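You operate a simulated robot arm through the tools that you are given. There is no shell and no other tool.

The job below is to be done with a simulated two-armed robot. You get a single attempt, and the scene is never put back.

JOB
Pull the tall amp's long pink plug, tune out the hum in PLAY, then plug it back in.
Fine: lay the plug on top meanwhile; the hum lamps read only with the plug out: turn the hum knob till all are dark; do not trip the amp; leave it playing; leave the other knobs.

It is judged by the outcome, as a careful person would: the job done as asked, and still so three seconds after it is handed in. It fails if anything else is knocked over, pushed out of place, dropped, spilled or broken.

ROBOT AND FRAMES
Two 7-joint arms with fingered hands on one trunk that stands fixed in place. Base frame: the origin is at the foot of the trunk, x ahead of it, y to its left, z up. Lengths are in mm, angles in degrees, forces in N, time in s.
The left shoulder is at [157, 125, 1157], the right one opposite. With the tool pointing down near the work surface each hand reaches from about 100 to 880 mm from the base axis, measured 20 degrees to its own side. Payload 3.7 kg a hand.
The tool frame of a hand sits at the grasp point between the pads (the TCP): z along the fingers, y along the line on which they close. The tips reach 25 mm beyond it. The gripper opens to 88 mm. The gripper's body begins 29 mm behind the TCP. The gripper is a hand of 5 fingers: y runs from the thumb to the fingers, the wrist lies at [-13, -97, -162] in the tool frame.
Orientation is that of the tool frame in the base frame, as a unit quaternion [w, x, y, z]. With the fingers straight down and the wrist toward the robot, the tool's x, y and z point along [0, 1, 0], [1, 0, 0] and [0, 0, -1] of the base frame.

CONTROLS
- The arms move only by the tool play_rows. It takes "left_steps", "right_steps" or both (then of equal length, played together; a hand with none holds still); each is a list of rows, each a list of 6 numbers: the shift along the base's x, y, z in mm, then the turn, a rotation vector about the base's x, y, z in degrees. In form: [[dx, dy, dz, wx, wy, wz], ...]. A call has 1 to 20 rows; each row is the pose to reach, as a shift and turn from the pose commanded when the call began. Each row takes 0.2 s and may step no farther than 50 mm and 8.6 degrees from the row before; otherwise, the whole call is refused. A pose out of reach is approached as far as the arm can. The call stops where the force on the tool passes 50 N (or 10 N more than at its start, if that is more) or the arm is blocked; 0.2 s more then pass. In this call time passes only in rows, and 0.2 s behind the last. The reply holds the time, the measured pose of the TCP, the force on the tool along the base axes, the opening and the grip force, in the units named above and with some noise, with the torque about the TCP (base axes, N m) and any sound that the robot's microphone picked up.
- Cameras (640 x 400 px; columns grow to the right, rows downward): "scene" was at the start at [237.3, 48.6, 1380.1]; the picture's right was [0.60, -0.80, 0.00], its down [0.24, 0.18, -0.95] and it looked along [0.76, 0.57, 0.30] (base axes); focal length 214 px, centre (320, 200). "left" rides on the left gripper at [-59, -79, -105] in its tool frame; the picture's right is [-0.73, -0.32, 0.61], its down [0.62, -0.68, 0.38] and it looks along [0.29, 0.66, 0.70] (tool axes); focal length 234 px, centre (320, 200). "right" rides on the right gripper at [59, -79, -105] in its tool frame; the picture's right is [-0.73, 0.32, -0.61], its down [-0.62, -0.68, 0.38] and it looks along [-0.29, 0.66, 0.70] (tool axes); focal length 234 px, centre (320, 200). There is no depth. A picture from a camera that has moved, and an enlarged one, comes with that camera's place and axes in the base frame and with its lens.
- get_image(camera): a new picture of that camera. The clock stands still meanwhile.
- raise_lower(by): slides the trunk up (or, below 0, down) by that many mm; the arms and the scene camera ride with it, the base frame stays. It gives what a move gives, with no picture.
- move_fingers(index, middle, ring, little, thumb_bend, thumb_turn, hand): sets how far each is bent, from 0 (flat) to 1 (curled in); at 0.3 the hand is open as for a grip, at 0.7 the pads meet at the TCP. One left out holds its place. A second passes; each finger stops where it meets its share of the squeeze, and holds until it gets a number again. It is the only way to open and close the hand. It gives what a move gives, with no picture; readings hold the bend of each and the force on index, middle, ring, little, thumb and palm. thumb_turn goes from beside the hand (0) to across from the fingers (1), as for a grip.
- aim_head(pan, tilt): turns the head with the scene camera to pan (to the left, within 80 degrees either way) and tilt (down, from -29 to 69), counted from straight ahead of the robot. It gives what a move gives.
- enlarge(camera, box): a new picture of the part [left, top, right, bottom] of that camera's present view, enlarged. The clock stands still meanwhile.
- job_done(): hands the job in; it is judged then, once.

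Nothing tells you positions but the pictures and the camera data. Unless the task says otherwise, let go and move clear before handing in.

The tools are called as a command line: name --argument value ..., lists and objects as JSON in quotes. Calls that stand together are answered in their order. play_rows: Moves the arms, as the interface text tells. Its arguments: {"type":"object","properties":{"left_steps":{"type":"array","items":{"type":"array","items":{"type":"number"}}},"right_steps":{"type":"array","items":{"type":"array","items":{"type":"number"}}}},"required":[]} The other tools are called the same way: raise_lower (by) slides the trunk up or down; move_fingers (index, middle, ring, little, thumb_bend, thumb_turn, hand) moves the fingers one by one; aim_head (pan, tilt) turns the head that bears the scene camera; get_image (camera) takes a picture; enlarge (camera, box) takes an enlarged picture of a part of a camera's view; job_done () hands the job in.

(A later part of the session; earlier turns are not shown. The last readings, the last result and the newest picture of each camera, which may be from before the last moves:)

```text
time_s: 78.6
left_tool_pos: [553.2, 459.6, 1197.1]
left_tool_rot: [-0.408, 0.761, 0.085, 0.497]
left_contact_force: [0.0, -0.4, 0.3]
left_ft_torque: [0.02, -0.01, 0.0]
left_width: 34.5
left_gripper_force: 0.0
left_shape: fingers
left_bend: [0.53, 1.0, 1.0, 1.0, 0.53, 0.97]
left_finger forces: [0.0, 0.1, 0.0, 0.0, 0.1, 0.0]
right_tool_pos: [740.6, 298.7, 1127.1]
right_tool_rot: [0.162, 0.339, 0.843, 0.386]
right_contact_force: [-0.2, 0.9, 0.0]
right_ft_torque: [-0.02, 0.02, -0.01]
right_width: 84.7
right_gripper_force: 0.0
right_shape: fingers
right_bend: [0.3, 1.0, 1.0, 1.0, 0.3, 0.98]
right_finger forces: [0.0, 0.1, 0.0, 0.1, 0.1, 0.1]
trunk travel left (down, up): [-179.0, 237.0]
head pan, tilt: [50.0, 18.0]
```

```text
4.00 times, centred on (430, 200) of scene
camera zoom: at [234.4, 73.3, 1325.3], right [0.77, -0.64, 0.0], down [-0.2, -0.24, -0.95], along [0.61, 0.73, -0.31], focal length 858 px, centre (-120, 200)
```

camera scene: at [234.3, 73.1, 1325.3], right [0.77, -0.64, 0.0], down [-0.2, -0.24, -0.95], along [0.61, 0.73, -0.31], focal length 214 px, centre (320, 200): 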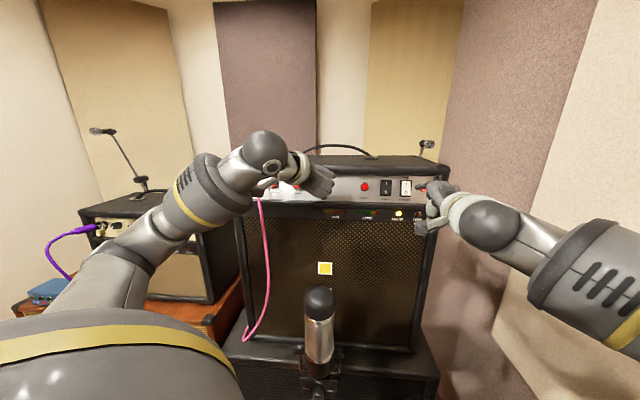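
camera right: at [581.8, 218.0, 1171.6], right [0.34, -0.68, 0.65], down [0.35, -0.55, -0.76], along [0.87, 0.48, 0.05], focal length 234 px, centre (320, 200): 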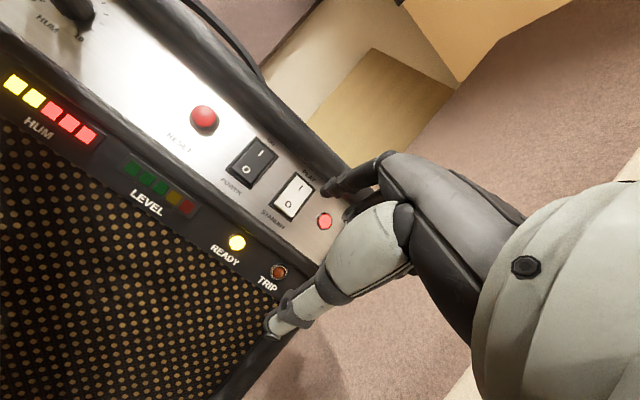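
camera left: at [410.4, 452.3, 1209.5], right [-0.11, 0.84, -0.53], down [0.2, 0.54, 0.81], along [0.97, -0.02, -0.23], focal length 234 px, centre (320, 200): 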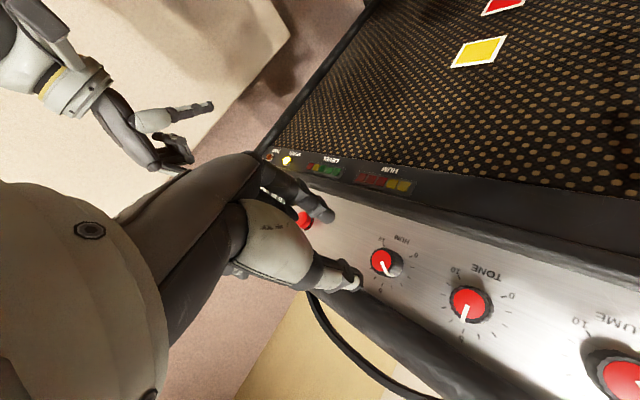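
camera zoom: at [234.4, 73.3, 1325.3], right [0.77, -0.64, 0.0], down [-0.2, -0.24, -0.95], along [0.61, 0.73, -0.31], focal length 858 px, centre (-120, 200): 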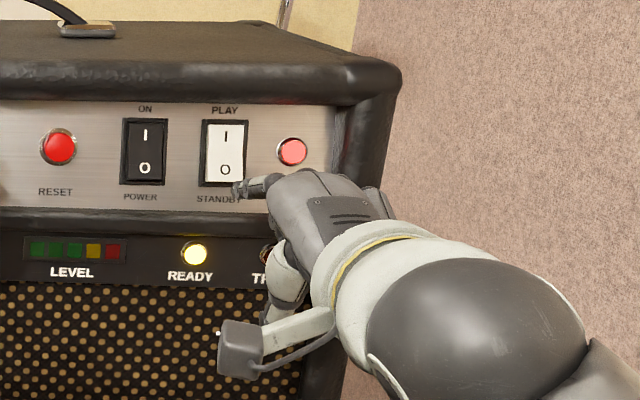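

play_rows --right_steps '[[-2, 2, 5, 0, 0, 0], [3, 7.5, 5, 0, 0, 0], [7, 11.7, 5, 0, 0, 0], [10, 14.7, 5, 0, 0, 0], [12, 16.7, 5, 0, 0, 0], [14, 18.7, 5, 0, 0, 0]]'

enlarge --camera "right" --box '[200, 100, 440, 280]'

enlarge --camera "scene" --box '[350, 150, 510, 250]'

```text
time_s: 80.0
left_tool_pos: [554.2, 459.0, 1196.8]
left_tool_rot: [-0.408, 0.761, 0.086, 0.497]
left_contact_force: [0.0, -0.8, 0.8]
left_ft_torque: [0.01, -0.02, -0.02]
left_width: 35.0
left_gripper_force: 0.1
left_shape: fingers
left_bend: [0.53, 1.0, 1.0, 1.0, 0.53, 0.97]
left_finger forces: [0.0, 0.1, 0.0, 0.1, 0.0, 0.0]
right_tool_pos: [755.2, 316.6, 1132.7]
right_tool_rot: [0.163, 0.341, 0.842, 0.385]
right_contact_force: [0.0, 0.4, 0.3]
right_ft_torque: [0.02, 0.01, 0.0]
right_width: 84.9
right_gripper_force: 0.1
right_shape: fingers
right_bend: [0.3, 1.0, 1.0, 1.0, 0.3, 0.98]
right_finger forces: [0.1, 0.1, 0.1, 0.0, 0.1, 0.0]
trunk travel left (down, up): [-179.0, 237.0]
head pan, tilt: [50.0, 18.0]
```

```text
2.22 times, centred on (320, 190) of right
camera zoom: at [621.0, 263.9, 1139.5], right [0.34, -0.68, 0.65], down [0.35, -0.55, -0.76], along [0.87, 0.48, 0.05], focal length 520 px, centre (320, 222)
```

zoom: 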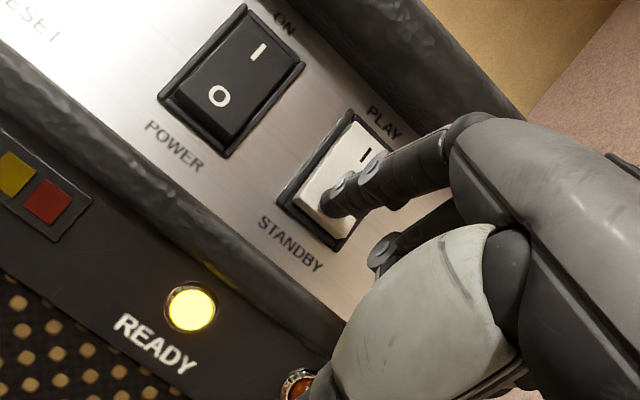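

```text
4.00 times, centred on (430, 200) of scene
camera zoom: at [234.4, 73.2, 1325.3], right [0.77, -0.64, 0.0], down [-0.2, -0.24, -0.95], along [0.61, 0.73, -0.31], focal length 858 px, centre (-120, 200)
```

zoom: 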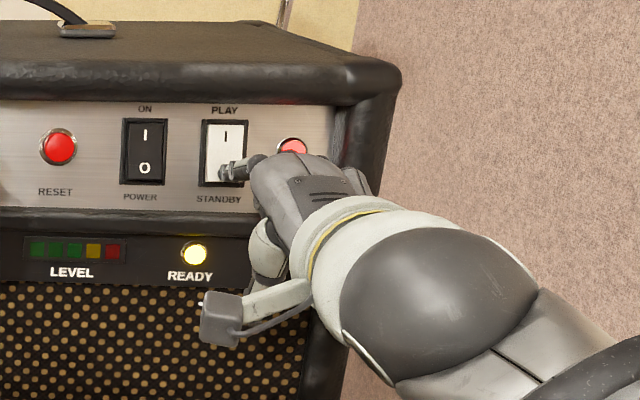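

play_rows --right_steps '[[1.5, 1.5, 0, 0, 0, 0], [3, 3, 0, 0, 0, 0], [4.5, 4.5, 0, 0, 0, 0], [6, 6, 0, 0, 0, 0]]'

enlarge --camera "right" --box '[200, 100, 440, 280]'

```text
time_s: 81.0
left_tool_pos: [550.5, 457.4, 1199.9]
left_tool_rot: [-0.409, 0.76, 0.085, 0.498]
left_contact_force: [0.5, 0.3, -0.1]
left_ft_torque: [0.04, 0.01, 0.02]
left_width: 34.6
left_gripper_force: 0.1
left_shape: fingers
left_bend: [0.53, 1.0, 1.0, 1.0, 0.53, 0.97]
left_finger forces: [0.0, 0.1, 0.1, 0.0, 0.1, 0.0]
right_tool_pos: [757.6, 321.2, 1136.8]
right_tool_rot: [0.164, 0.339, 0.841, 0.388]
right_contact_force: [-13.8, -14.2, 5.2]
right_ft_torque: [0.51, -0.43, 0.15]
right_width: 80.3
right_gripper_force: 10.0
right_shape: fingers
right_bend: [0.34, 1.0, 1.0, 1.0, 0.3, 0.98]
right_finger forces: [19.9, 0.0, 0.0, 0.0, 0.1, 0.0]
trunk travel left (down, up): [-179.0, 237.0]
head pan, tilt: [50.0, 18.0]
```

```text
2.22 times, centred on (320, 190) of right
camera zoom: at [624.2, 268.0, 1143.1], right [0.34, -0.68, 0.65], down [0.35, -0.55, -0.76], along [0.87, 0.48, 0.06], focal length 520 px, centre (320, 222)
```

zoom: 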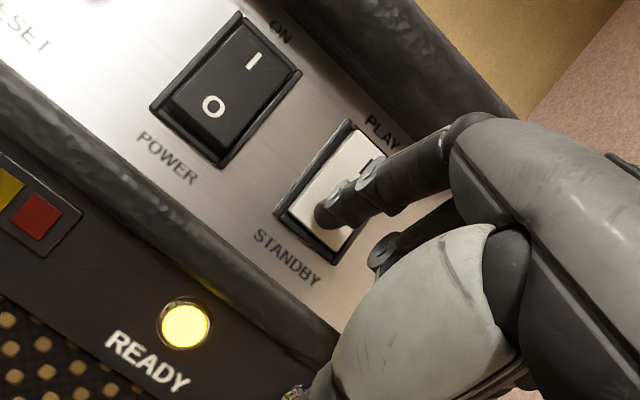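

play_rows --right_steps '[[-5, -5, 0, 0, 0, 0], [-15, -16, 5, 0, 0, 0], [-28, -32, 15, 0, 0, 0], [-43, -50, 30, 0, 0, 0]]'

get_image --camera "right"

enlarge --camera "right" --box '[180, 120, 360, 260]'

enlarge --camera "scene" --box '[310, 160, 470, 260]'

```text
time_s: 82.0
left_tool_pos: [552.6, 458.9, 1196.9]
left_tool_rot: [-0.408, 0.761, 0.085, 0.498]
left_contact_force: [-0.4, -0.5, 0.4]
left_ft_torque: [0.01, -0.03, 0.0]
left_width: 34.8
left_gripper_force: 0.1
left_shape: fingers
left_bend: [0.53, 1.0, 1.0, 1.0, 0.53, 0.97]
left_finger forces: [0.0, 0.1, 0.0, 0.0, 0.0, 0.1]
right_tool_pos: [716.4, 273.8, 1162.6]
right_tool_rot: [0.163, 0.34, 0.842, 0.385]
right_contact_force: [-0.8, -0.4, -0.1]
right_ft_torque: [0.03, -0.01, 0.01]
right_width: 84.7
right_gripper_force: 0.1
right_shape: fingers
right_bend: [0.3, 1.0, 1.0, 1.0, 0.3, 0.98]
right_finger forces: [0.0, 0.0, 0.0, 0.0, 0.1, 0.1]
trunk travel left (down, up): [-179.0, 237.0]
head pan, tilt: [50.0, 18.0]
```

```text
taken
camera right: at [581.6, 221.1, 1170.1], right [0.34, -0.68, 0.65], down [0.35, -0.55, -0.76], along [0.87, 0.48, 0.05], focal length 234 px, centre (320, 200)
```

right: 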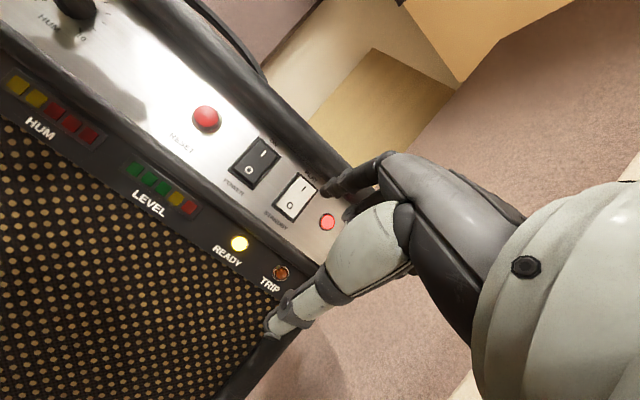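

```text
2.86 times, centred on (270, 190) of right
camera zoom: at [581.6, 221.1, 1170.1], right [0.34, -0.68, 0.65], down [0.35, -0.55, -0.76], along [0.87, 0.48, 0.05], focal length 669 px, centre (463, 229)
```

zoom: 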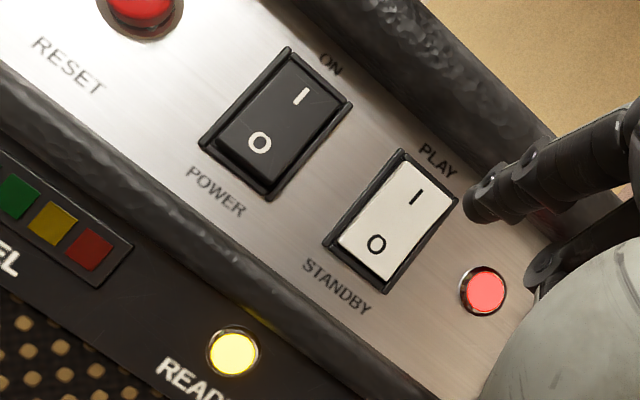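

```text
4.00 times, centred on (390, 210) of scene
camera zoom: at [233.8, 72.8, 1325.5], right [0.77, -0.64, 0.0], down [-0.2, -0.24, -0.95], along [0.61, 0.73, -0.31], focal length 858 px, centre (40, 160)
```

zoom: 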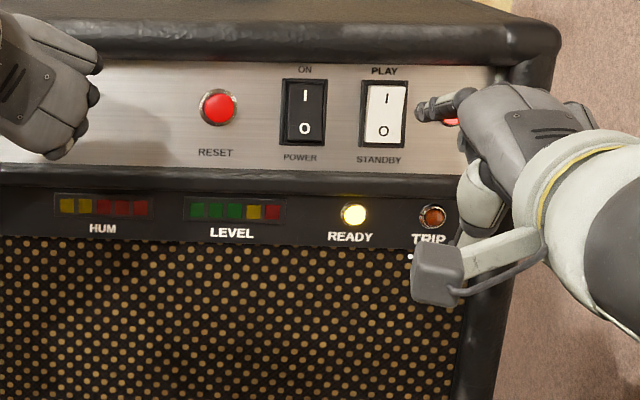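

enlarge --camera "scene" --box '[372, 174, 420, 204]'

enlarge --camera "left" --box '[240, 130, 330, 200]'

enlarge --camera "right" --box '[220, 120, 330, 230]'

```text
13.33 times, centred on (396, 189) of scene
camera zoom: at [233.8, 72.8, 1325.5], right [0.77, -0.64, 0.0], down [-0.2, -0.24, -0.95], along [0.61, 0.73, -0.31], focal length 2860 px, centre (-693, 347)
```

zoom: 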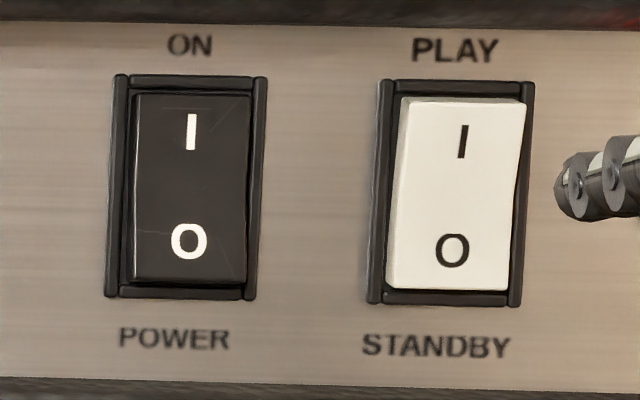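

```text
5.71 times, centred on (285, 165) of left
camera zoom: at [410.0, 452.2, 1210.0], right [-0.11, 0.84, -0.53], down [0.2, 0.54, 0.81], along [0.97, -0.02, -0.23], focal length 1338 px, centre (520, 400)
```

zoom: 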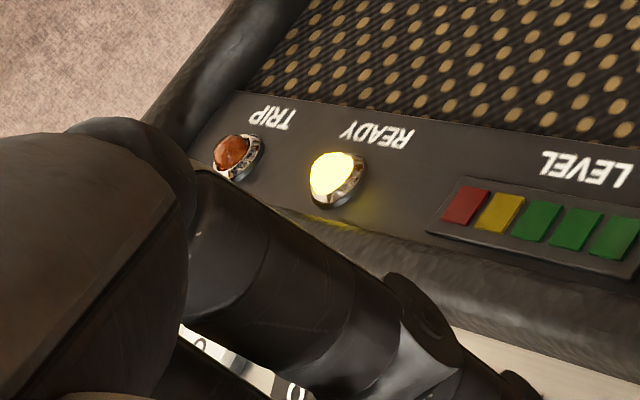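

```text
3.64 times, centred on (275, 175) of right
camera zoom: at [581.6, 221.1, 1170.1], right [0.34, -0.68, 0.65], down [0.35, -0.55, -0.76], along [0.87, 0.48, 0.05], focal length 852 px, centre (484, 291)
```

zoom: 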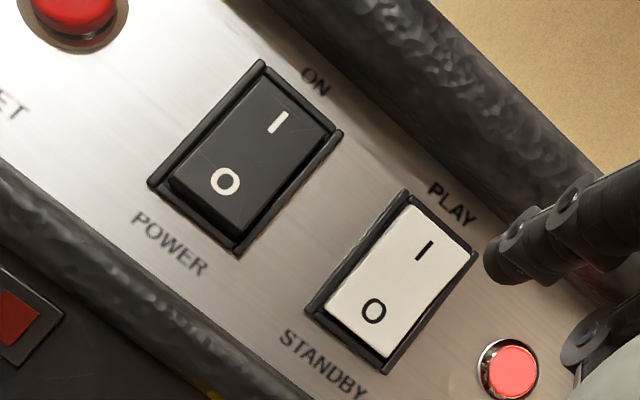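

The rocker is back in STANDBY (I end out). The left hand must now return to the plug-grasp posture, so I'll first lift it away to a clear spot and roll it back.

play_rows --left_steps '[[-20, -10, 15, 0, 0, 0], [-40, -18, 40, 0, 0, 0], [-60, -20, 70, 0, 0, 0], [-83, -19, 103, 0, 0, 0], [-83, -19, 103, -5.5, -5.65, 1.38], [-83, -19, 103, -11, -11.3, 2.8], [-83, -19, 103, -16.5, -17, 4.1], [-83, -19, 103, -22, -22.6, 5.5], [-83, -19, 103, -27.5, -28.3, 6.9], [-83, -19, 103, -33, -33.9, 8.3], [-83, -19, 103, -38.5, -39.6, 9.7], [-83, -19, 103, -44, -45.2, 11.1], [-83, -19, 103, -49.5, -50.9, 12.5], [-83, -19, 103, -55, -56.5, 13.8], [-83, -19, 103, -60.5, -62.2, 15.2]]'

get_image --camera "scene"

```text
time_s: 85.2
left_tool_pos: [478.8, 449.5, 1304.5]
left_tool_rot: [0.055, 0.487, 0.591, 0.641]
left_contact_force: [0.0, 0.1, -0.6]
left_ft_torque: [0.0, -0.01, -0.02]
left_width: 34.4
left_gripper_force: 0.0
left_shape: fingers
left_bend: [0.53, 1.0, 1.0, 1.0, 0.53, 0.97]
left_finger forces: [0.1, 0.0, 0.0, 0.1, 0.1, 0.0]
left hand out of reach, approached as far as the arm can: row 14, 15
right_tool_pos: [716.7, 275.2, 1162.5]
right_tool_rot: [0.162, 0.34, 0.843, 0.384]
right_contact_force: [0.1, -0.5, 0.2]
right_ft_torque: [-0.02, 0.01, 0.01]
right_width: 84.7
right_gripper_force: 0.0
right_shape: fingers
right_bend: [0.3, 1.0, 1.0, 1.0, 0.3, 0.98]
right_finger forces: [0.1, 0.1, 0.0, 0.0, 0.1, 0.0]
trunk travel left (down, up): [-179.0, 237.0]
head pan, tilt: [50.0, 18.0]
```

```text
taken
camera scene: at [234.8, 73.2, 1325.2], right [0.77, -0.64, 0.0], down [-0.2, -0.24, -0.95], along [0.61, 0.73, -0.31], focal length 214 px, centre (320, 200)
```

scene: 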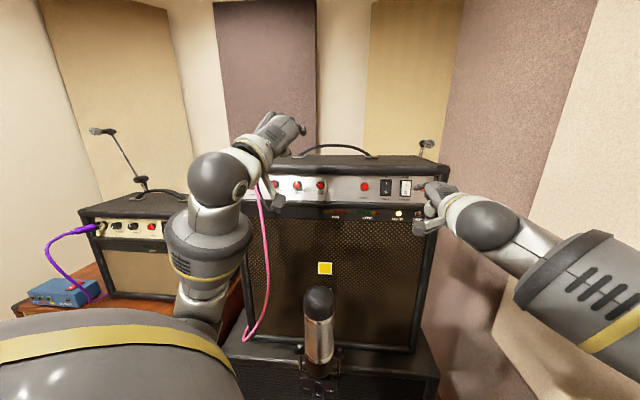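

play_rows --left_steps '[[-5, 0, 0, -5.8, 5.5, 0], [-10, 0, 0, -11.6, 11, 0], [-15, 0, 0, -17.4, 16.5, 0], [-20, 0, 5, -23.2, 22, 0], [-25, 0, 10, -29, 27.5, 0], [-30, 0, 15, -34.8, 33, 0], [-35, 0, 20, -40.6, 38.5, 0], [-40, 0, 25, -46.4, 44, 0], [-45, 0, 30, -52.2, 49.5, 0], [-50, 0, 35, -58, 55, 0]]'

get_image --camera "scene"

```text
time_s: 87.4
left_tool_pos: [427.0, 449.3, 1339.0]
left_tool_rot: [0.006, 0.632, 0.775, 0.0]
left_contact_force: [-1.5, -0.1, 0.8]
left_ft_torque: [0.01, -0.05, 0.0]
left_width: 34.5
left_gripper_force: 0.0
left_shape: fingers
left_bend: [0.53, 1.0, 1.0, 1.0, 0.53, 0.97]
left_finger forces: [0.1, 0.0, 0.0, 0.1, 0.0, 0.0]
right_tool_pos: [715.6, 274.4, 1161.5]
right_tool_rot: [0.163, 0.34, 0.842, 0.386]
right_contact_force: [-0.1, -0.5, -0.1]
right_ft_torque: [0.0, -0.01, -0.01]
right_width: 84.7
right_gripper_force: 0.0
right_shape: fingers
right_bend: [0.3, 1.0, 1.0, 1.0, 0.3, 0.98]
right_finger forces: [0.0, 0.1, 0.1, 0.1, 0.1, 0.0]
trunk travel left (down, up): [-179.0, 237.0]
head pan, tilt: [50.0, 18.0]
```

```text
taken
camera scene: at [234.4, 73.0, 1325.3], right [0.77, -0.64, 0.0], down [-0.2, -0.24, -0.95], along [0.61, 0.73, -0.31], focal length 214 px, centre (320, 200)
```

scene: 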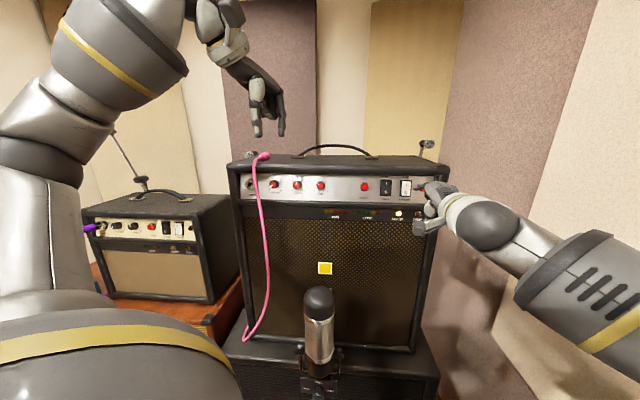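

play_rows --left_steps '[[1, 7, 0, 0, 0, 7.8], [2, 14, 0, 0, 0, 15.6], [3, 21, 0, 0, 0, 23.4], [4, 28, 0, 0, 0, 31.2], [5, 35, 0, 0, 0, 39], [6, 42, 0, 0, 0, 46.8], [7, 49, 0, 0, 0, 54.6], [8, 56, 0, 0, 0, 62.4], [9, 63, 0, 0, 0, 70.2], [10, 70, 0, 0, 0, 78], [11, 77, 0, 0, 0, 85.8], [12, 84, 0, 0, 0, 93.6], [13, 91, 0, 0, 0, 101.4], [13, 98, 0, 0, 0, 109.2], [13, 105, 0, 0, 0, 117], [13, 110, 0, 0, 0, 123.4]]'

get_image --camera "left"

get_image --camera "scene"

```text
time_s: 90.8
left_tool_pos: [440.4, 559.1, 1339.9]
left_tool_rot: [0.001, -0.382, 0.924, 0.006]
left_contact_force: [0.5, 0.6, -0.2]
left_ft_torque: [-0.02, -0.01, -0.03]
left_width: 34.5
left_gripper_force: 0.1
left_shape: fingers
left_bend: [0.53, 1.0, 1.0, 1.0, 0.53, 0.97]
left_finger forces: [0.0, 0.0, 0.0, 0.0, 0.1, 0.0]
right_tool_pos: [715.7, 273.9, 1161.4]
right_tool_rot: [0.163, 0.341, 0.842, 0.384]
right_contact_force: [-0.2, 0.3, -0.4]
right_ft_torque: [0.05, 0.01, 0.01]
right_width: 84.8
right_gripper_force: 0.0
right_shape: fingers
right_bend: [0.3, 1.0, 1.0, 1.0, 0.3, 0.98]
right_finger forces: [0.1, 0.0, 0.0, 0.0, 0.0, 0.0]
trunk travel left (down, up): [-179.0, 237.0]
head pan, tilt: [50.0, 18.0]
```

```text
taken
camera left: at [538.6, 543.7, 1445.5], right [0.74, 0.29, -0.6], down [0.04, -0.92, -0.4], along [-0.67, 0.27, -0.69], focal length 234 px, centre (320, 200)
```

left: 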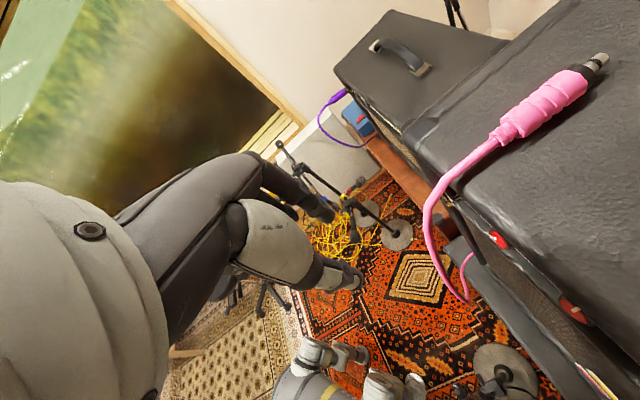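

```text
taken
camera scene: at [234.8, 73.2, 1325.2], right [0.77, -0.64, 0.0], down [-0.2, -0.24, -0.95], along [0.61, 0.73, -0.31], focal length 214 px, centre (320, 200)
```

scene: 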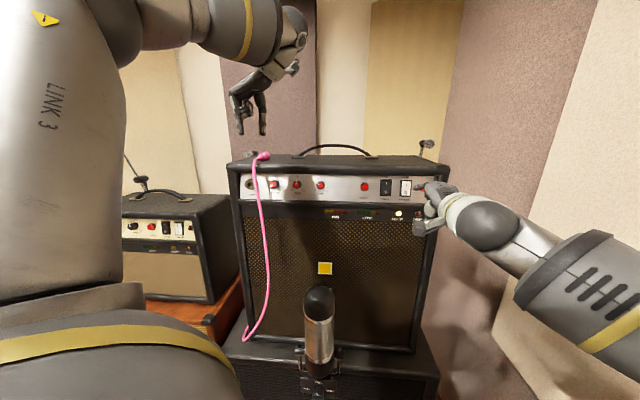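

The plug is still lying where I left it. I'll zoom in to locate it for the regrasp.

enlarge --camera "left" --box '[470, 30, 630, 170]'

enlarge --camera "scene" --box '[230, 130, 310, 180]'

```text
2.86 times, centred on (550, 100) of left
camera zoom: at [538.6, 543.7, 1445.5], right [0.74, 0.29, -0.6], down [0.04, -0.92, -0.4], along [-0.67, 0.27, -0.69], focal length 669 px, centre (-337, 486)
```

zoom: 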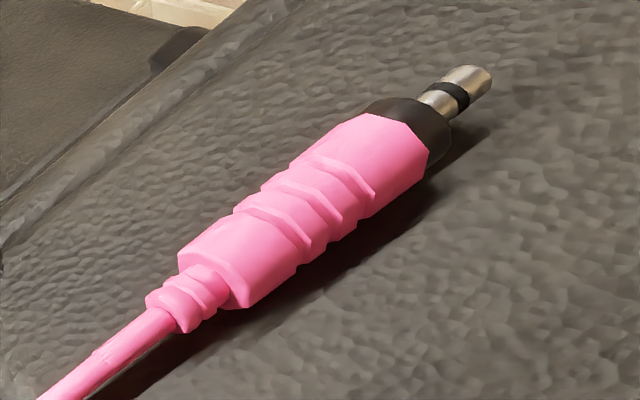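

```text
8.00 times, centred on (270, 155) of scene
camera zoom: at [234.8, 73.2, 1325.2], right [0.77, -0.64, 0.0], down [-0.2, -0.24, -0.95], along [0.61, 0.73, -0.31], focal length 1716 px, centre (720, 560)
```

zoom: 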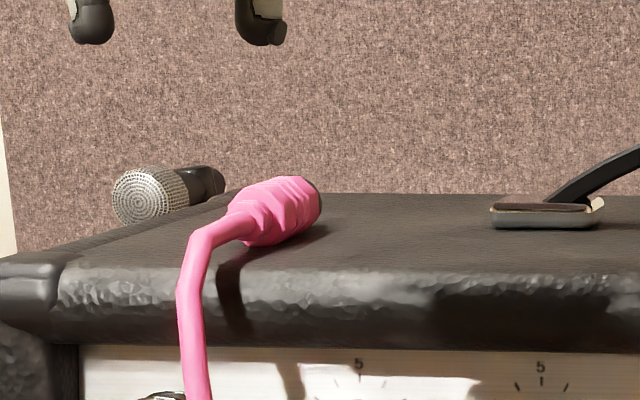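

The plug lies parallel to its earlier axis, with its pink front at about [559, 727, 1245]. I'll open index, middle and thumb, tilt as at release, and move above it.

move_fingers --hand "left" --index 0.48 --middle 0.48 --thumb_bend 0.47

play_rows --left_steps '[[10, 15, -2, 3, -3, 0], [25, 38, -5, 6, -6, 0], [45, 68, -8, 9, -9, 0], [65, 98, -12, 12, -12, 0], [82, 125, -16, 12, -12, 0], [94.6, 143, -20, 12, -12, 0]]'

get_image --camera "left"

enlarge --camera "left" --box '[240, 130, 480, 330]'

```text
time_s: 91.8
left_tool_pos: [441.0, 559.4, 1339.9]
left_tool_rot: [0.002, -0.382, 0.924, 0.007]
left_contact_force: [0.7, 0.0, 0.0]
left_ft_torque: [0.03, -0.02, 0.0]
left_width: 46.6
left_gripper_force: 0.1
left_shape: fingers
left_bend: [0.48, 0.48, 1.0, 1.0, 0.47, 0.97]
left_finger forces: [0.0, 0.0, 0.0, 0.1, 0.1, 0.0]
right_tool_pos: [716.8, 273.6, 1161.6]
right_tool_rot: [0.163, 0.34, 0.842, 0.385]
right_contact_force: [0.5, -0.7, -0.5]
right_ft_torque: [-0.02, -0.02, -0.02]
right_width: 84.6
right_gripper_force: 0.1
right_shape: fingers
right_bend: [0.3, 1.0, 1.0, 1.0, 0.3, 0.98]
right_finger forces: [0.0, 0.0, 0.0, 0.1, 0.0, 0.0]
trunk travel left (down, up): [-179.0, 237.0]
head pan, tilt: [50.0, 18.0]
```

```text
time_s: 93.2
left_tool_pos: [536.2, 697.9, 1315.0]
left_tool_rot: [0.136, -0.378, 0.913, 0.063]
left_contact_force: [0.3, -0.2, -0.4]
left_ft_torque: [-0.02, 0.02, 0.04]
left_width: 46.7
left_gripper_force: 0.0
left_shape: fingers
left_bend: [0.48, 0.48, 1.0, 1.0, 0.47, 0.97]
left_finger forces: [0.1, 0.1, 0.1, 0.0, 0.0, 0.1]
left hand out of reach, approached as far as the arm can: row 6
right_tool_pos: [717.6, 273.8, 1161.4]
right_tool_rot: [0.163, 0.341, 0.842, 0.385]
right_contact_force: [0.2, -1.2, 0.4]
right_ft_torque: [-0.02, 0.01, 0.01]
right_width: 84.3
right_gripper_force: 0.1
right_shape: fingers
right_bend: [0.3, 1.0, 1.0, 1.0, 0.3, 0.98]
right_finger forces: [0.0, 0.0, 0.0, 0.1, 0.1, 0.0]
trunk travel left (down, up): [-179.0, 237.0]
head pan, tilt: [50.0, 18.0]
```

```text
taken
camera left: at [611.2, 659.6, 1432.1], right [0.84, 0.39, -0.37], down [0.14, -0.82, -0.56], along [-0.52, 0.42, -0.74], focal length 234 px, centre (320, 200)
```

left: 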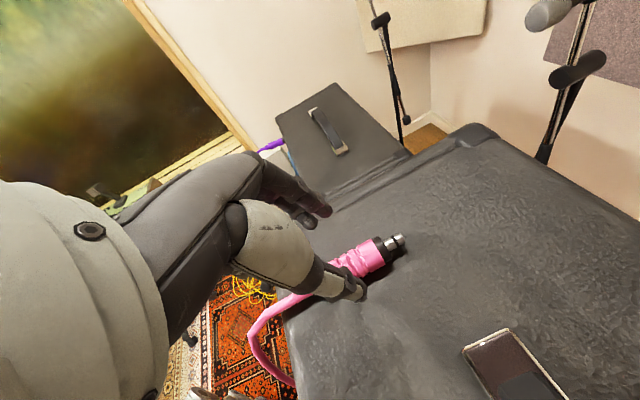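

```text
2.00 times, centred on (360, 230) of left
camera zoom: at [611.2, 659.6, 1432.1], right [0.84, 0.39, -0.37], down [0.14, -0.82, -0.56], along [-0.52, 0.42, -0.74], focal length 468 px, centre (240, 140)
```

zoom: 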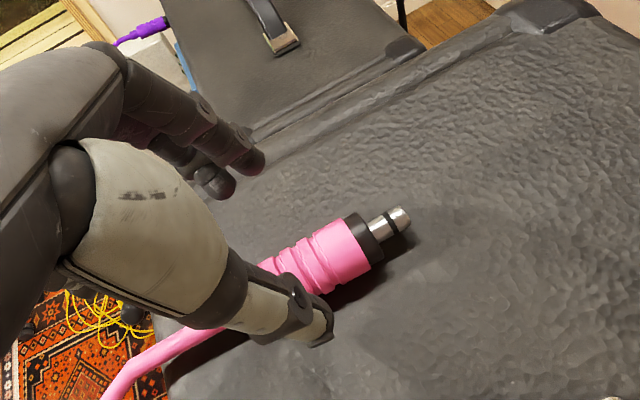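

play_rows --left_steps '[[-1, 1, -15, 0, 0, 0], [-1.5, 2.5, -28, 0, 0, 0], [-2, 3.8, -38, 0, 0, 0], [-2, 3.8, -45, 0, 0, 0]]'

enlarge --camera "left" --box '[240, 130, 480, 330]'

enlarge --camera "scene" --box '[220, 110, 316, 170]'

```text
time_s: 94.2
left_tool_pos: [532.9, 702.8, 1272.7]
left_tool_rot: [0.139, -0.379, 0.913, 0.063]
left_contact_force: [0.0, 0.7, -1.0]
left_ft_torque: [-0.02, 0.0, 0.02]
left_width: 46.8
left_gripper_force: 0.0
left_shape: fingers
left_bend: [0.48, 0.48, 1.0, 1.0, 0.47, 0.97]
left_finger forces: [0.0, 0.1, 0.0, 0.0, 0.1, 0.0]
right_tool_pos: [716.6, 274.5, 1163.0]
right_tool_rot: [0.164, 0.341, 0.842, 0.385]
right_contact_force: [0.8, 0.1, 0.1]
right_ft_torque: [0.03, 0.0, 0.01]
right_width: 84.5
right_gripper_force: 0.1
right_shape: fingers
right_bend: [0.3, 1.0, 1.0, 1.0, 0.3, 0.98]
right_finger forces: [0.0, 0.1, 0.1, 0.1, 0.0, 0.0]
trunk travel left (down, up): [-179.0, 237.0]
head pan, tilt: [50.0, 18.0]
```

```text
2.00 times, centred on (360, 230) of left
camera zoom: at [607.7, 663.4, 1389.5], right [0.84, 0.39, -0.36], down [0.14, -0.82, -0.56], along [-0.52, 0.42, -0.74], focal length 468 px, centre (240, 140)
```

zoom: 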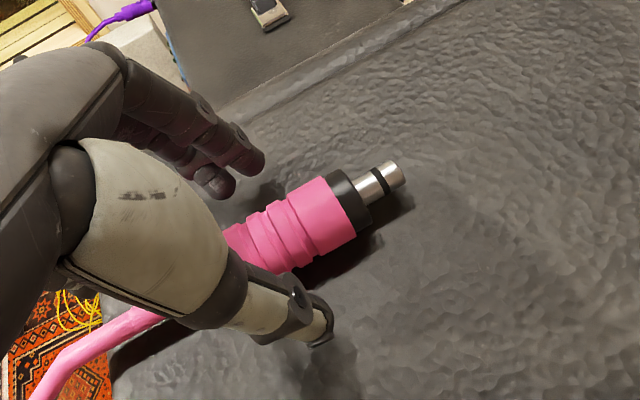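

```text
6.67 times, centred on (268, 140) of scene
camera zoom: at [234.5, 73.2, 1325.3], right [0.77, -0.64, 0.0], down [-0.2, -0.24, -0.95], along [0.61, 0.73, -0.31], focal length 1430 px, centre (667, 600)
```

zoom: 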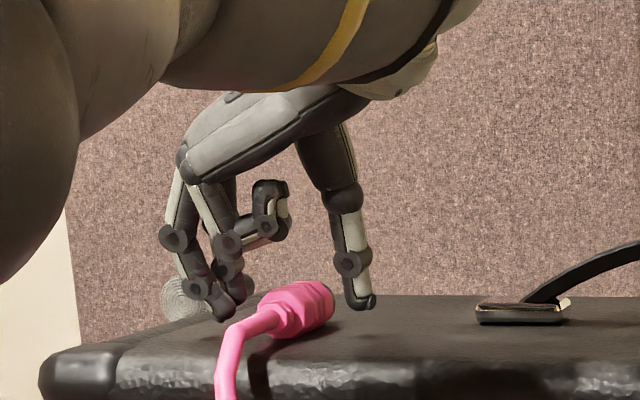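

play_rows --left_steps '[[0.5, 0, -4, 0, 0, 0], [1, 0, -7, 0, 0, 0]]'

move_fingers --hand "left" --index 0.56 --middle 0.56 --thumb_bend 0.55

enlarge --camera "left" --box '[240, 130, 480, 330]'

enlarge --camera "scene" --box '[220, 110, 316, 170]'

```text
time_s: 94.8
left_tool_pos: [534.0, 702.0, 1266.4]
left_tool_rot: [0.139, -0.378, 0.913, 0.063]
left_contact_force: [-0.8, -0.4, 4.0]
left_ft_torque: [0.08, 0.09, 0.02]
left_width: 46.9
left_gripper_force: 1.4
left_shape: fingers
left_bend: [0.48, 0.47, 1.0, 1.0, 0.47, 0.97]
left_finger forces: [0.1, 4.0, 0.1, 0.1, 0.1, 0.0]
right_tool_pos: [716.5, 273.3, 1162.6]
right_tool_rot: [0.163, 0.34, 0.842, 0.386]
right_contact_force: [0.5, 0.0, -0.6]
right_ft_torque: [-0.04, 0.02, 0.02]
right_width: 84.8
right_gripper_force: 0.1
right_shape: fingers
right_bend: [0.3, 1.0, 1.0, 1.0, 0.3, 0.98]
right_finger forces: [0.0, 0.0, 0.0, 0.0, 0.0, 0.0]
trunk travel left (down, up): [-179.0, 237.0]
head pan, tilt: [50.0, 18.0]
```

```text
time_s: 95.8
left_tool_pos: [532.7, 702.3, 1265.9]
left_tool_rot: [0.138, -0.378, 0.913, 0.063]
left_contact_force: [-1.2, 1.8, 6.8]
left_ft_torque: [0.18, 0.18, -0.01]
left_width: 30.0
left_gripper_force: 3.8
left_shape: fingers
left_bend: [0.56, 0.54, 1.0, 1.0, 0.55, 0.97]
left_finger forces: [0.0, 7.3, 0.0, 0.1, 0.0, 0.0]
right_tool_pos: [715.9, 274.5, 1162.8]
right_tool_rot: [0.163, 0.34, 0.842, 0.385]
right_contact_force: [0.6, 0.1, 0.4]
right_ft_torque: [0.0, 0.02, 0.01]
right_width: 84.9
right_gripper_force: 0.1
right_shape: fingers
right_bend: [0.3, 1.0, 1.0, 1.0, 0.3, 0.98]
right_finger forces: [0.0, 0.1, 0.0, 0.0, 0.0, 0.1]
trunk travel left (down, up): [-179.0, 237.0]
head pan, tilt: [50.0, 18.0]
```

```text
2.00 times, centred on (360, 230) of left
camera zoom: at [607.5, 662.8, 1383.7], right [0.84, 0.39, -0.36], down [0.14, -0.82, -0.56], along [-0.52, 0.42, -0.74], focal length 468 px, centre (240, 140)
```

zoom: 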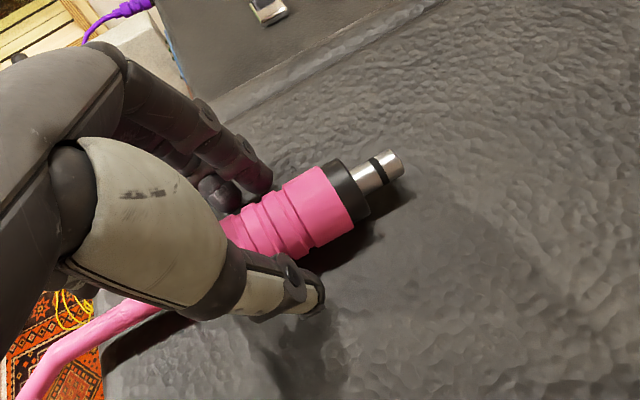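

```text
6.67 times, centred on (268, 140) of scene
camera zoom: at [233.6, 72.7, 1325.5], right [0.77, -0.64, 0.0], down [-0.2, -0.24, -0.95], along [0.61, 0.73, -0.31], focal length 1430 px, centre (667, 600)
```

zoom: 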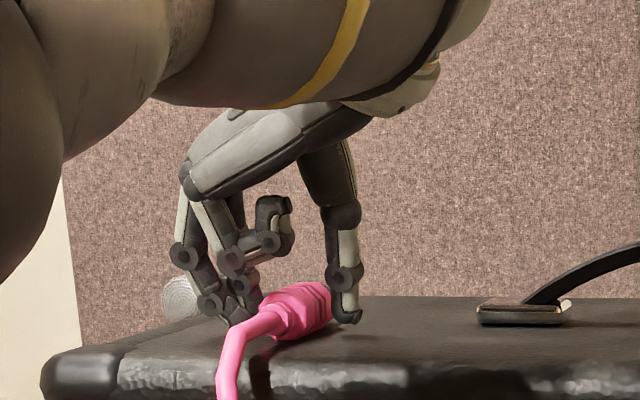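

play_rows --left_steps '[[0, 0, 2, 0, 0, 0]]'

move_fingers --hand "left" --index 0.72 --middle 0.72 --thumb_bend 0.72

enlarge --camera "left" --box '[240, 130, 480, 330]'

enlarge --camera "scene" --box '[220, 110, 316, 170]'

```text
time_s: 96.2
left_tool_pos: [534.0, 701.0, 1266.4]
left_tool_rot: [0.137, -0.379, 0.913, 0.063]
left_contact_force: [-0.4, 0.1, 2.3]
left_ft_torque: [0.05, 0.05, 0.04]
left_width: 30.2
left_gripper_force: 1.6
left_shape: fingers
left_bend: [0.56, 0.55, 1.0, 1.0, 0.55, 0.97]
left_finger forces: [0.0, 2.0, 0.0, 0.1, 0.0, 0.0]
right_tool_pos: [715.9, 275.4, 1161.3]
right_tool_rot: [0.163, 0.34, 0.842, 0.386]
right_contact_force: [0.0, 0.7, -0.4]
right_ft_torque: [-0.04, 0.0, -0.02]
right_width: 84.6
right_gripper_force: 0.0
right_shape: fingers
right_bend: [0.3, 1.0, 1.0, 1.0, 0.3, 0.98]
right_finger forces: [0.0, 0.0, 0.0, 0.0, 0.0, 0.0]
trunk travel left (down, up): [-179.0, 237.0]
head pan, tilt: [50.0, 18.0]
```

```text
time_s: 97.2
left_tool_pos: [533.3, 703.1, 1267.2]
left_tool_rot: [0.138, -0.379, 0.913, 0.063]
left_contact_force: [-0.8, -0.3, -0.5]
left_ft_torque: [0.02, 0.0, -0.01]
left_width: 15.2
left_gripper_force: 9.4
left_shape: fingers
left_bend: [0.63, 0.67, 1.0, 1.0, 0.61, 0.96]
left_finger forces: [6.0, 3.5, 0.0, 0.0, 9.4, 0.1]
right_tool_pos: [715.7, 274.7, 1161.0]
right_tool_rot: [0.164, 0.341, 0.842, 0.385]
right_contact_force: [0.0, 0.0, -0.4]
right_ft_torque: [0.0, 0.02, 0.0]
right_width: 84.6
right_gripper_force: 0.2
right_shape: fingers
right_bend: [0.3, 1.0, 1.0, 1.0, 0.3, 0.98]
right_finger forces: [0.0, 0.0, 0.0, 0.0, 0.0, 0.1]
trunk travel left (down, up): [-179.0, 237.0]
head pan, tilt: [50.0, 18.0]
```

```text
2.00 times, centred on (360, 230) of left
camera zoom: at [608.3, 663.1, 1384.3], right [0.84, 0.39, -0.36], down [0.14, -0.82, -0.56], along [-0.52, 0.42, -0.74], focal length 468 px, centre (240, 140)
```

zoom: 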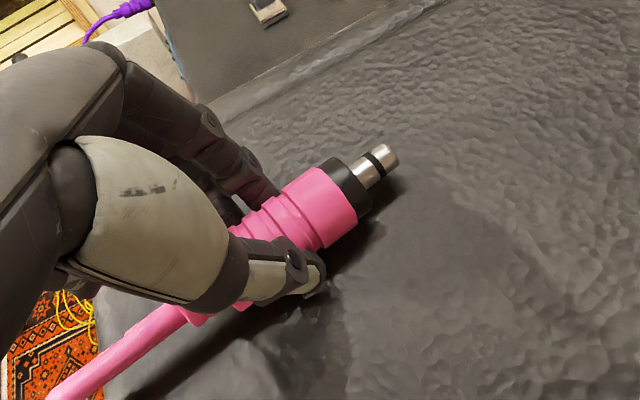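

```text
6.67 times, centred on (268, 140) of scene
camera zoom: at [234.5, 73.3, 1325.3], right [0.77, -0.64, 0.0], down [-0.2, -0.24, -0.95], along [0.61, 0.73, -0.31], focal length 1430 px, centre (667, 600)
```

zoom: 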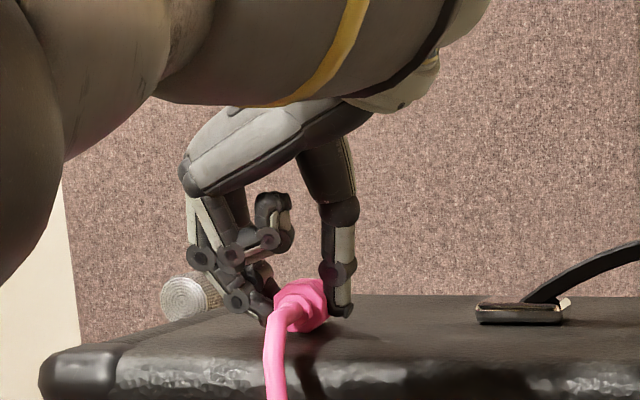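

The plug is gripped again at about 9 N. I'll lift it clear and carry it back out in front of the panel.

play_rows --left_steps '[[0, 0, 8, 0, 0, 0], [-2, -2, 20, 0, 0, 0], [-12, -12, 28, 0, 0, 0], [-30, -31, 30, 0, 0, 0], [-50, -52, 30, 0, 0, 0], [-70, -73, 28, 0, 0, 0], [-90, -94, 24, 0, 0, 0], [-108, -112, 18, 0, 0, 0], [-122, -126, 10, 0, 0, 0]]'

get_image --camera "left"

get_image --camera "scene"

```text
time_s: 99.2
left_tool_pos: [410.2, 577.7, 1279.0]
left_tool_rot: [0.138, -0.379, 0.913, 0.063]
left_contact_force: [0.6, 0.4, -1.0]
left_ft_torque: [0.0, -0.01, -0.02]
left_width: 14.9
left_gripper_force: 9.6
left_shape: fingers
left_bend: [0.63, 0.67, 1.0, 1.0, 0.61, 0.96]
left_finger forces: [5.8, 3.4, 0.0, 0.1, 9.1, 0.1]
right_tool_pos: [715.2, 275.0, 1161.4]
right_tool_rot: [0.163, 0.34, 0.842, 0.385]
right_contact_force: [0.0, 0.2, 0.1]
right_ft_torque: [0.03, -0.01, 0.01]
right_width: 84.8
right_gripper_force: 0.0
right_shape: fingers
right_bend: [0.3, 1.0, 1.0, 1.0, 0.3, 0.98]
right_finger forces: [0.1, 0.0, 0.0, 0.0, 0.1, 0.1]
trunk travel left (down, up): [-179.0, 237.0]
head pan, tilt: [50.0, 18.0]
```

```text
taken
camera left: at [484.7, 539.0, 1396.2], right [0.84, 0.39, -0.36], down [0.14, -0.82, -0.56], along [-0.52, 0.42, -0.74], focal length 234 px, centre (320, 200)
```

left: 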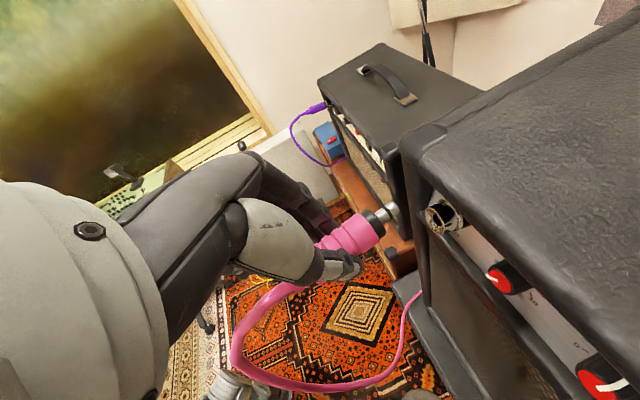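

```text
taken
camera scene: at [234.0, 73.2, 1325.4], right [0.77, -0.64, 0.0], down [-0.2, -0.24, -0.95], along [0.61, 0.73, -0.31], focal length 214 px, centre (320, 200)
```

scene: 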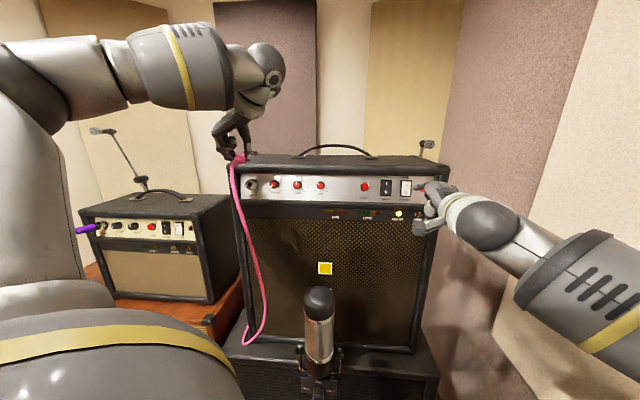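

enlarge --camera "left" --box '[300, 160, 480, 290]'

enlarge --camera "scene" --box '[205, 140, 301, 200]'

```text
3.08 times, centred on (390, 225) of left
camera zoom: at [484.7, 539.0, 1396.2], right [0.84, 0.39, -0.36], down [0.14, -0.82, -0.56], along [-0.52, 0.42, -0.74], focal length 720 px, centre (105, 123)
```

zoom: 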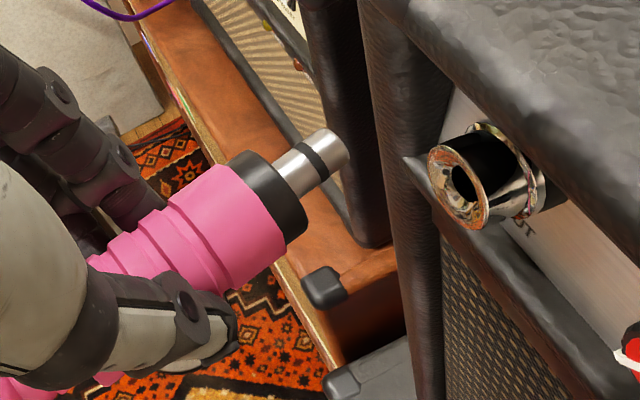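

```text
6.67 times, centred on (253, 170) of scene
camera zoom: at [234.0, 73.2, 1325.4], right [0.77, -0.64, 0.0], down [-0.2, -0.24, -0.95], along [0.61, 0.73, -0.31], focal length 1430 px, centre (767, 400)
```

zoom: 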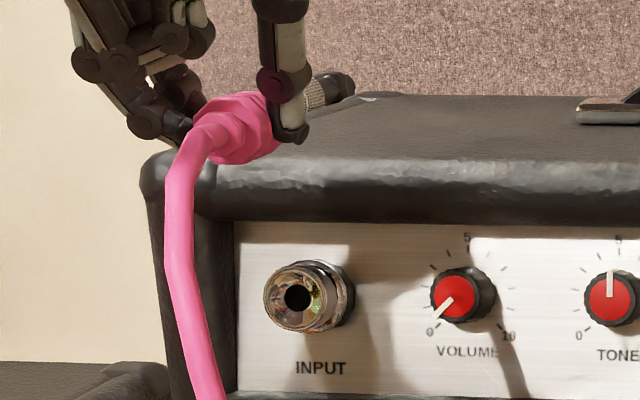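

The jack mouth triangulates very consistently to [463.6, 661.2, 1177.2]. The plug in hand is level but yawed about 9° left of the jack axis, so I'll turn the hand to line it up and bring the tip about 20 mm in front of the mouth.

play_rows --left_steps '[[0, 3, -10, -2.3, 2.2, -3], [0, 8, -22, -4.6, 4.4, -6], [0, 14, -38, -6.8, 6.6, -9], [0.5, 22, -55, -6.8, 6.6, -9], [1, 30, -68, -6.8, 6.6, -9]]'

enlarge --camera "left" --box '[280, 140, 460, 290]'

enlarge --camera "scene" --box '[205, 140, 301, 200]'

```text
time_s: 100.4
left_tool_pos: [412.3, 607.4, 1209.7]
left_tool_rot: [0.068, -0.308, 0.949, 0.019]
left_contact_force: [-0.6, -0.5, -0.9]
left_ft_torque: [0.0, 0.02, 0.02]
left_width: 14.8
left_gripper_force: 9.1
left_shape: fingers
left_bend: [0.63, 0.67, 1.0, 1.0, 0.61, 0.96]
left_finger forces: [5.7, 3.4, 0.1, 0.0, 9.3, 0.1]
right_tool_pos: [715.4, 276.1, 1161.7]
right_tool_rot: [0.163, 0.34, 0.843, 0.384]
right_contact_force: [0.4, -0.1, -0.2]
right_ft_torque: [-0.01, -0.02, 0.02]
right_width: 84.9
right_gripper_force: 0.0
right_shape: fingers
right_bend: [0.3, 1.0, 1.0, 1.0, 0.3, 0.98]
right_finger forces: [0.1, 0.0, 0.0, 0.0, 0.0, 0.1]
trunk travel left (down, up): [-179.0, 237.0]
head pan, tilt: [50.0, 18.0]
```

```text
2.67 times, centred on (370, 215) of left
camera zoom: at [494.3, 569.6, 1323.0], right [0.84, 0.21, -0.5], down [-0.05, -0.89, -0.46], along [-0.54, 0.42, -0.73], focal length 624 px, centre (187, 160)
```

zoom: 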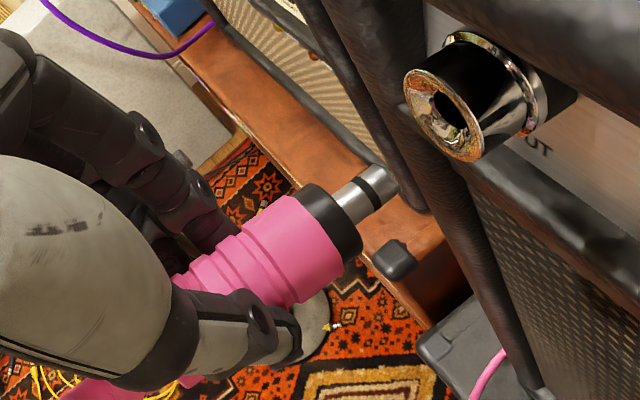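

```text
6.67 times, centred on (253, 170) of scene
camera zoom: at [234.7, 73.5, 1325.2], right [0.77, -0.64, 0.0], down [-0.2, -0.24, -0.95], along [0.61, 0.73, -0.31], focal length 1430 px, centre (767, 400)
```

zoom: 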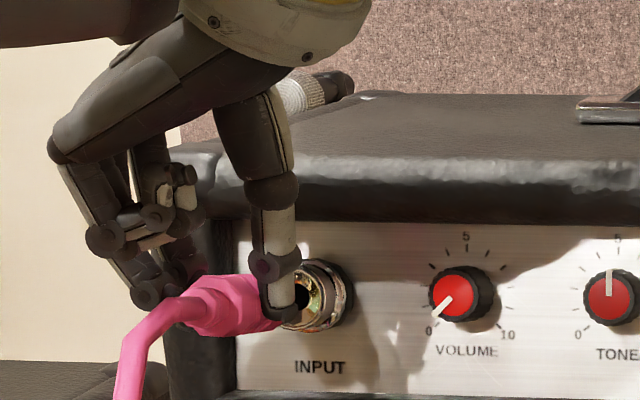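

play_rows --left_steps '[[0, 4, 0.4, 0, 0, 0], [-0.3, 7, 0.7, 0, 0, 0]]'

enlarge --camera "left" --box '[300, 140, 460, 260]'

enlarge --camera "scene" --box '[215, 160, 279, 200]'

```text
time_s: 101.0
left_tool_pos: [411.6, 613.9, 1210.2]
left_tool_rot: [0.068, -0.309, 0.948, 0.019]
left_contact_force: [0.4, -0.7, -1.0]
left_ft_torque: [0.01, -0.03, 0.02]
left_width: 14.5
left_gripper_force: 9.2
left_shape: fingers
left_bend: [0.63, 0.67, 1.0, 1.0, 0.61, 0.96]
left_finger forces: [5.8, 3.4, 0.0, 0.0, 9.4, 0.0]
right_tool_pos: [716.6, 273.6, 1162.8]
right_tool_rot: [0.164, 0.341, 0.841, 0.386]
right_contact_force: [0.0, 0.0, 0.6]
right_ft_torque: [0.01, 0.0, 0.01]
right_width: 84.7
right_gripper_force: 0.1
right_shape: fingers
right_bend: [0.3, 1.0, 1.0, 1.0, 0.3, 0.98]
right_finger forces: [0.1, 0.0, 0.0, 0.0, 0.0, 0.1]
trunk travel left (down, up): [-179.0, 237.0]
head pan, tilt: [50.0, 18.0]
```

```text
3.33 times, centred on (380, 200) of left
camera zoom: at [494.1, 576.1, 1323.2], right [0.84, 0.21, -0.5], down [-0.05, -0.88, -0.46], along [-0.54, 0.42, -0.73], focal length 781 px, centre (120, 200)
```

zoom: 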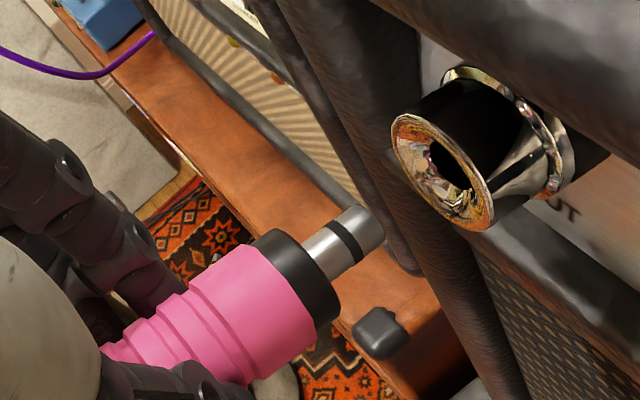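

```text
10.00 times, centred on (247, 180) of scene
camera zoom: at [234.4, 73.2, 1325.3], right [0.77, -0.64, 0.0], down [-0.2, -0.24, -0.95], along [0.61, 0.73, -0.31], focal length 2145 px, centre (1050, 400)
```

zoom: 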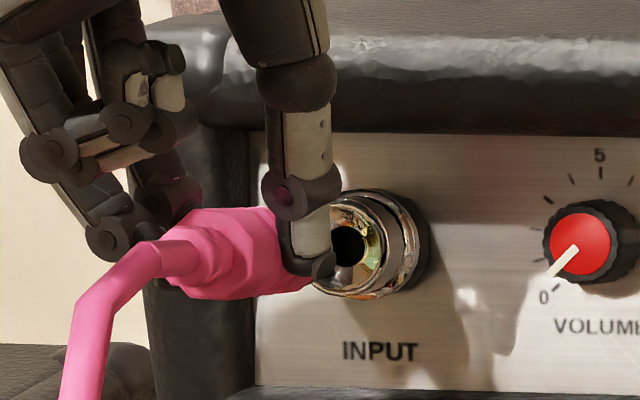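

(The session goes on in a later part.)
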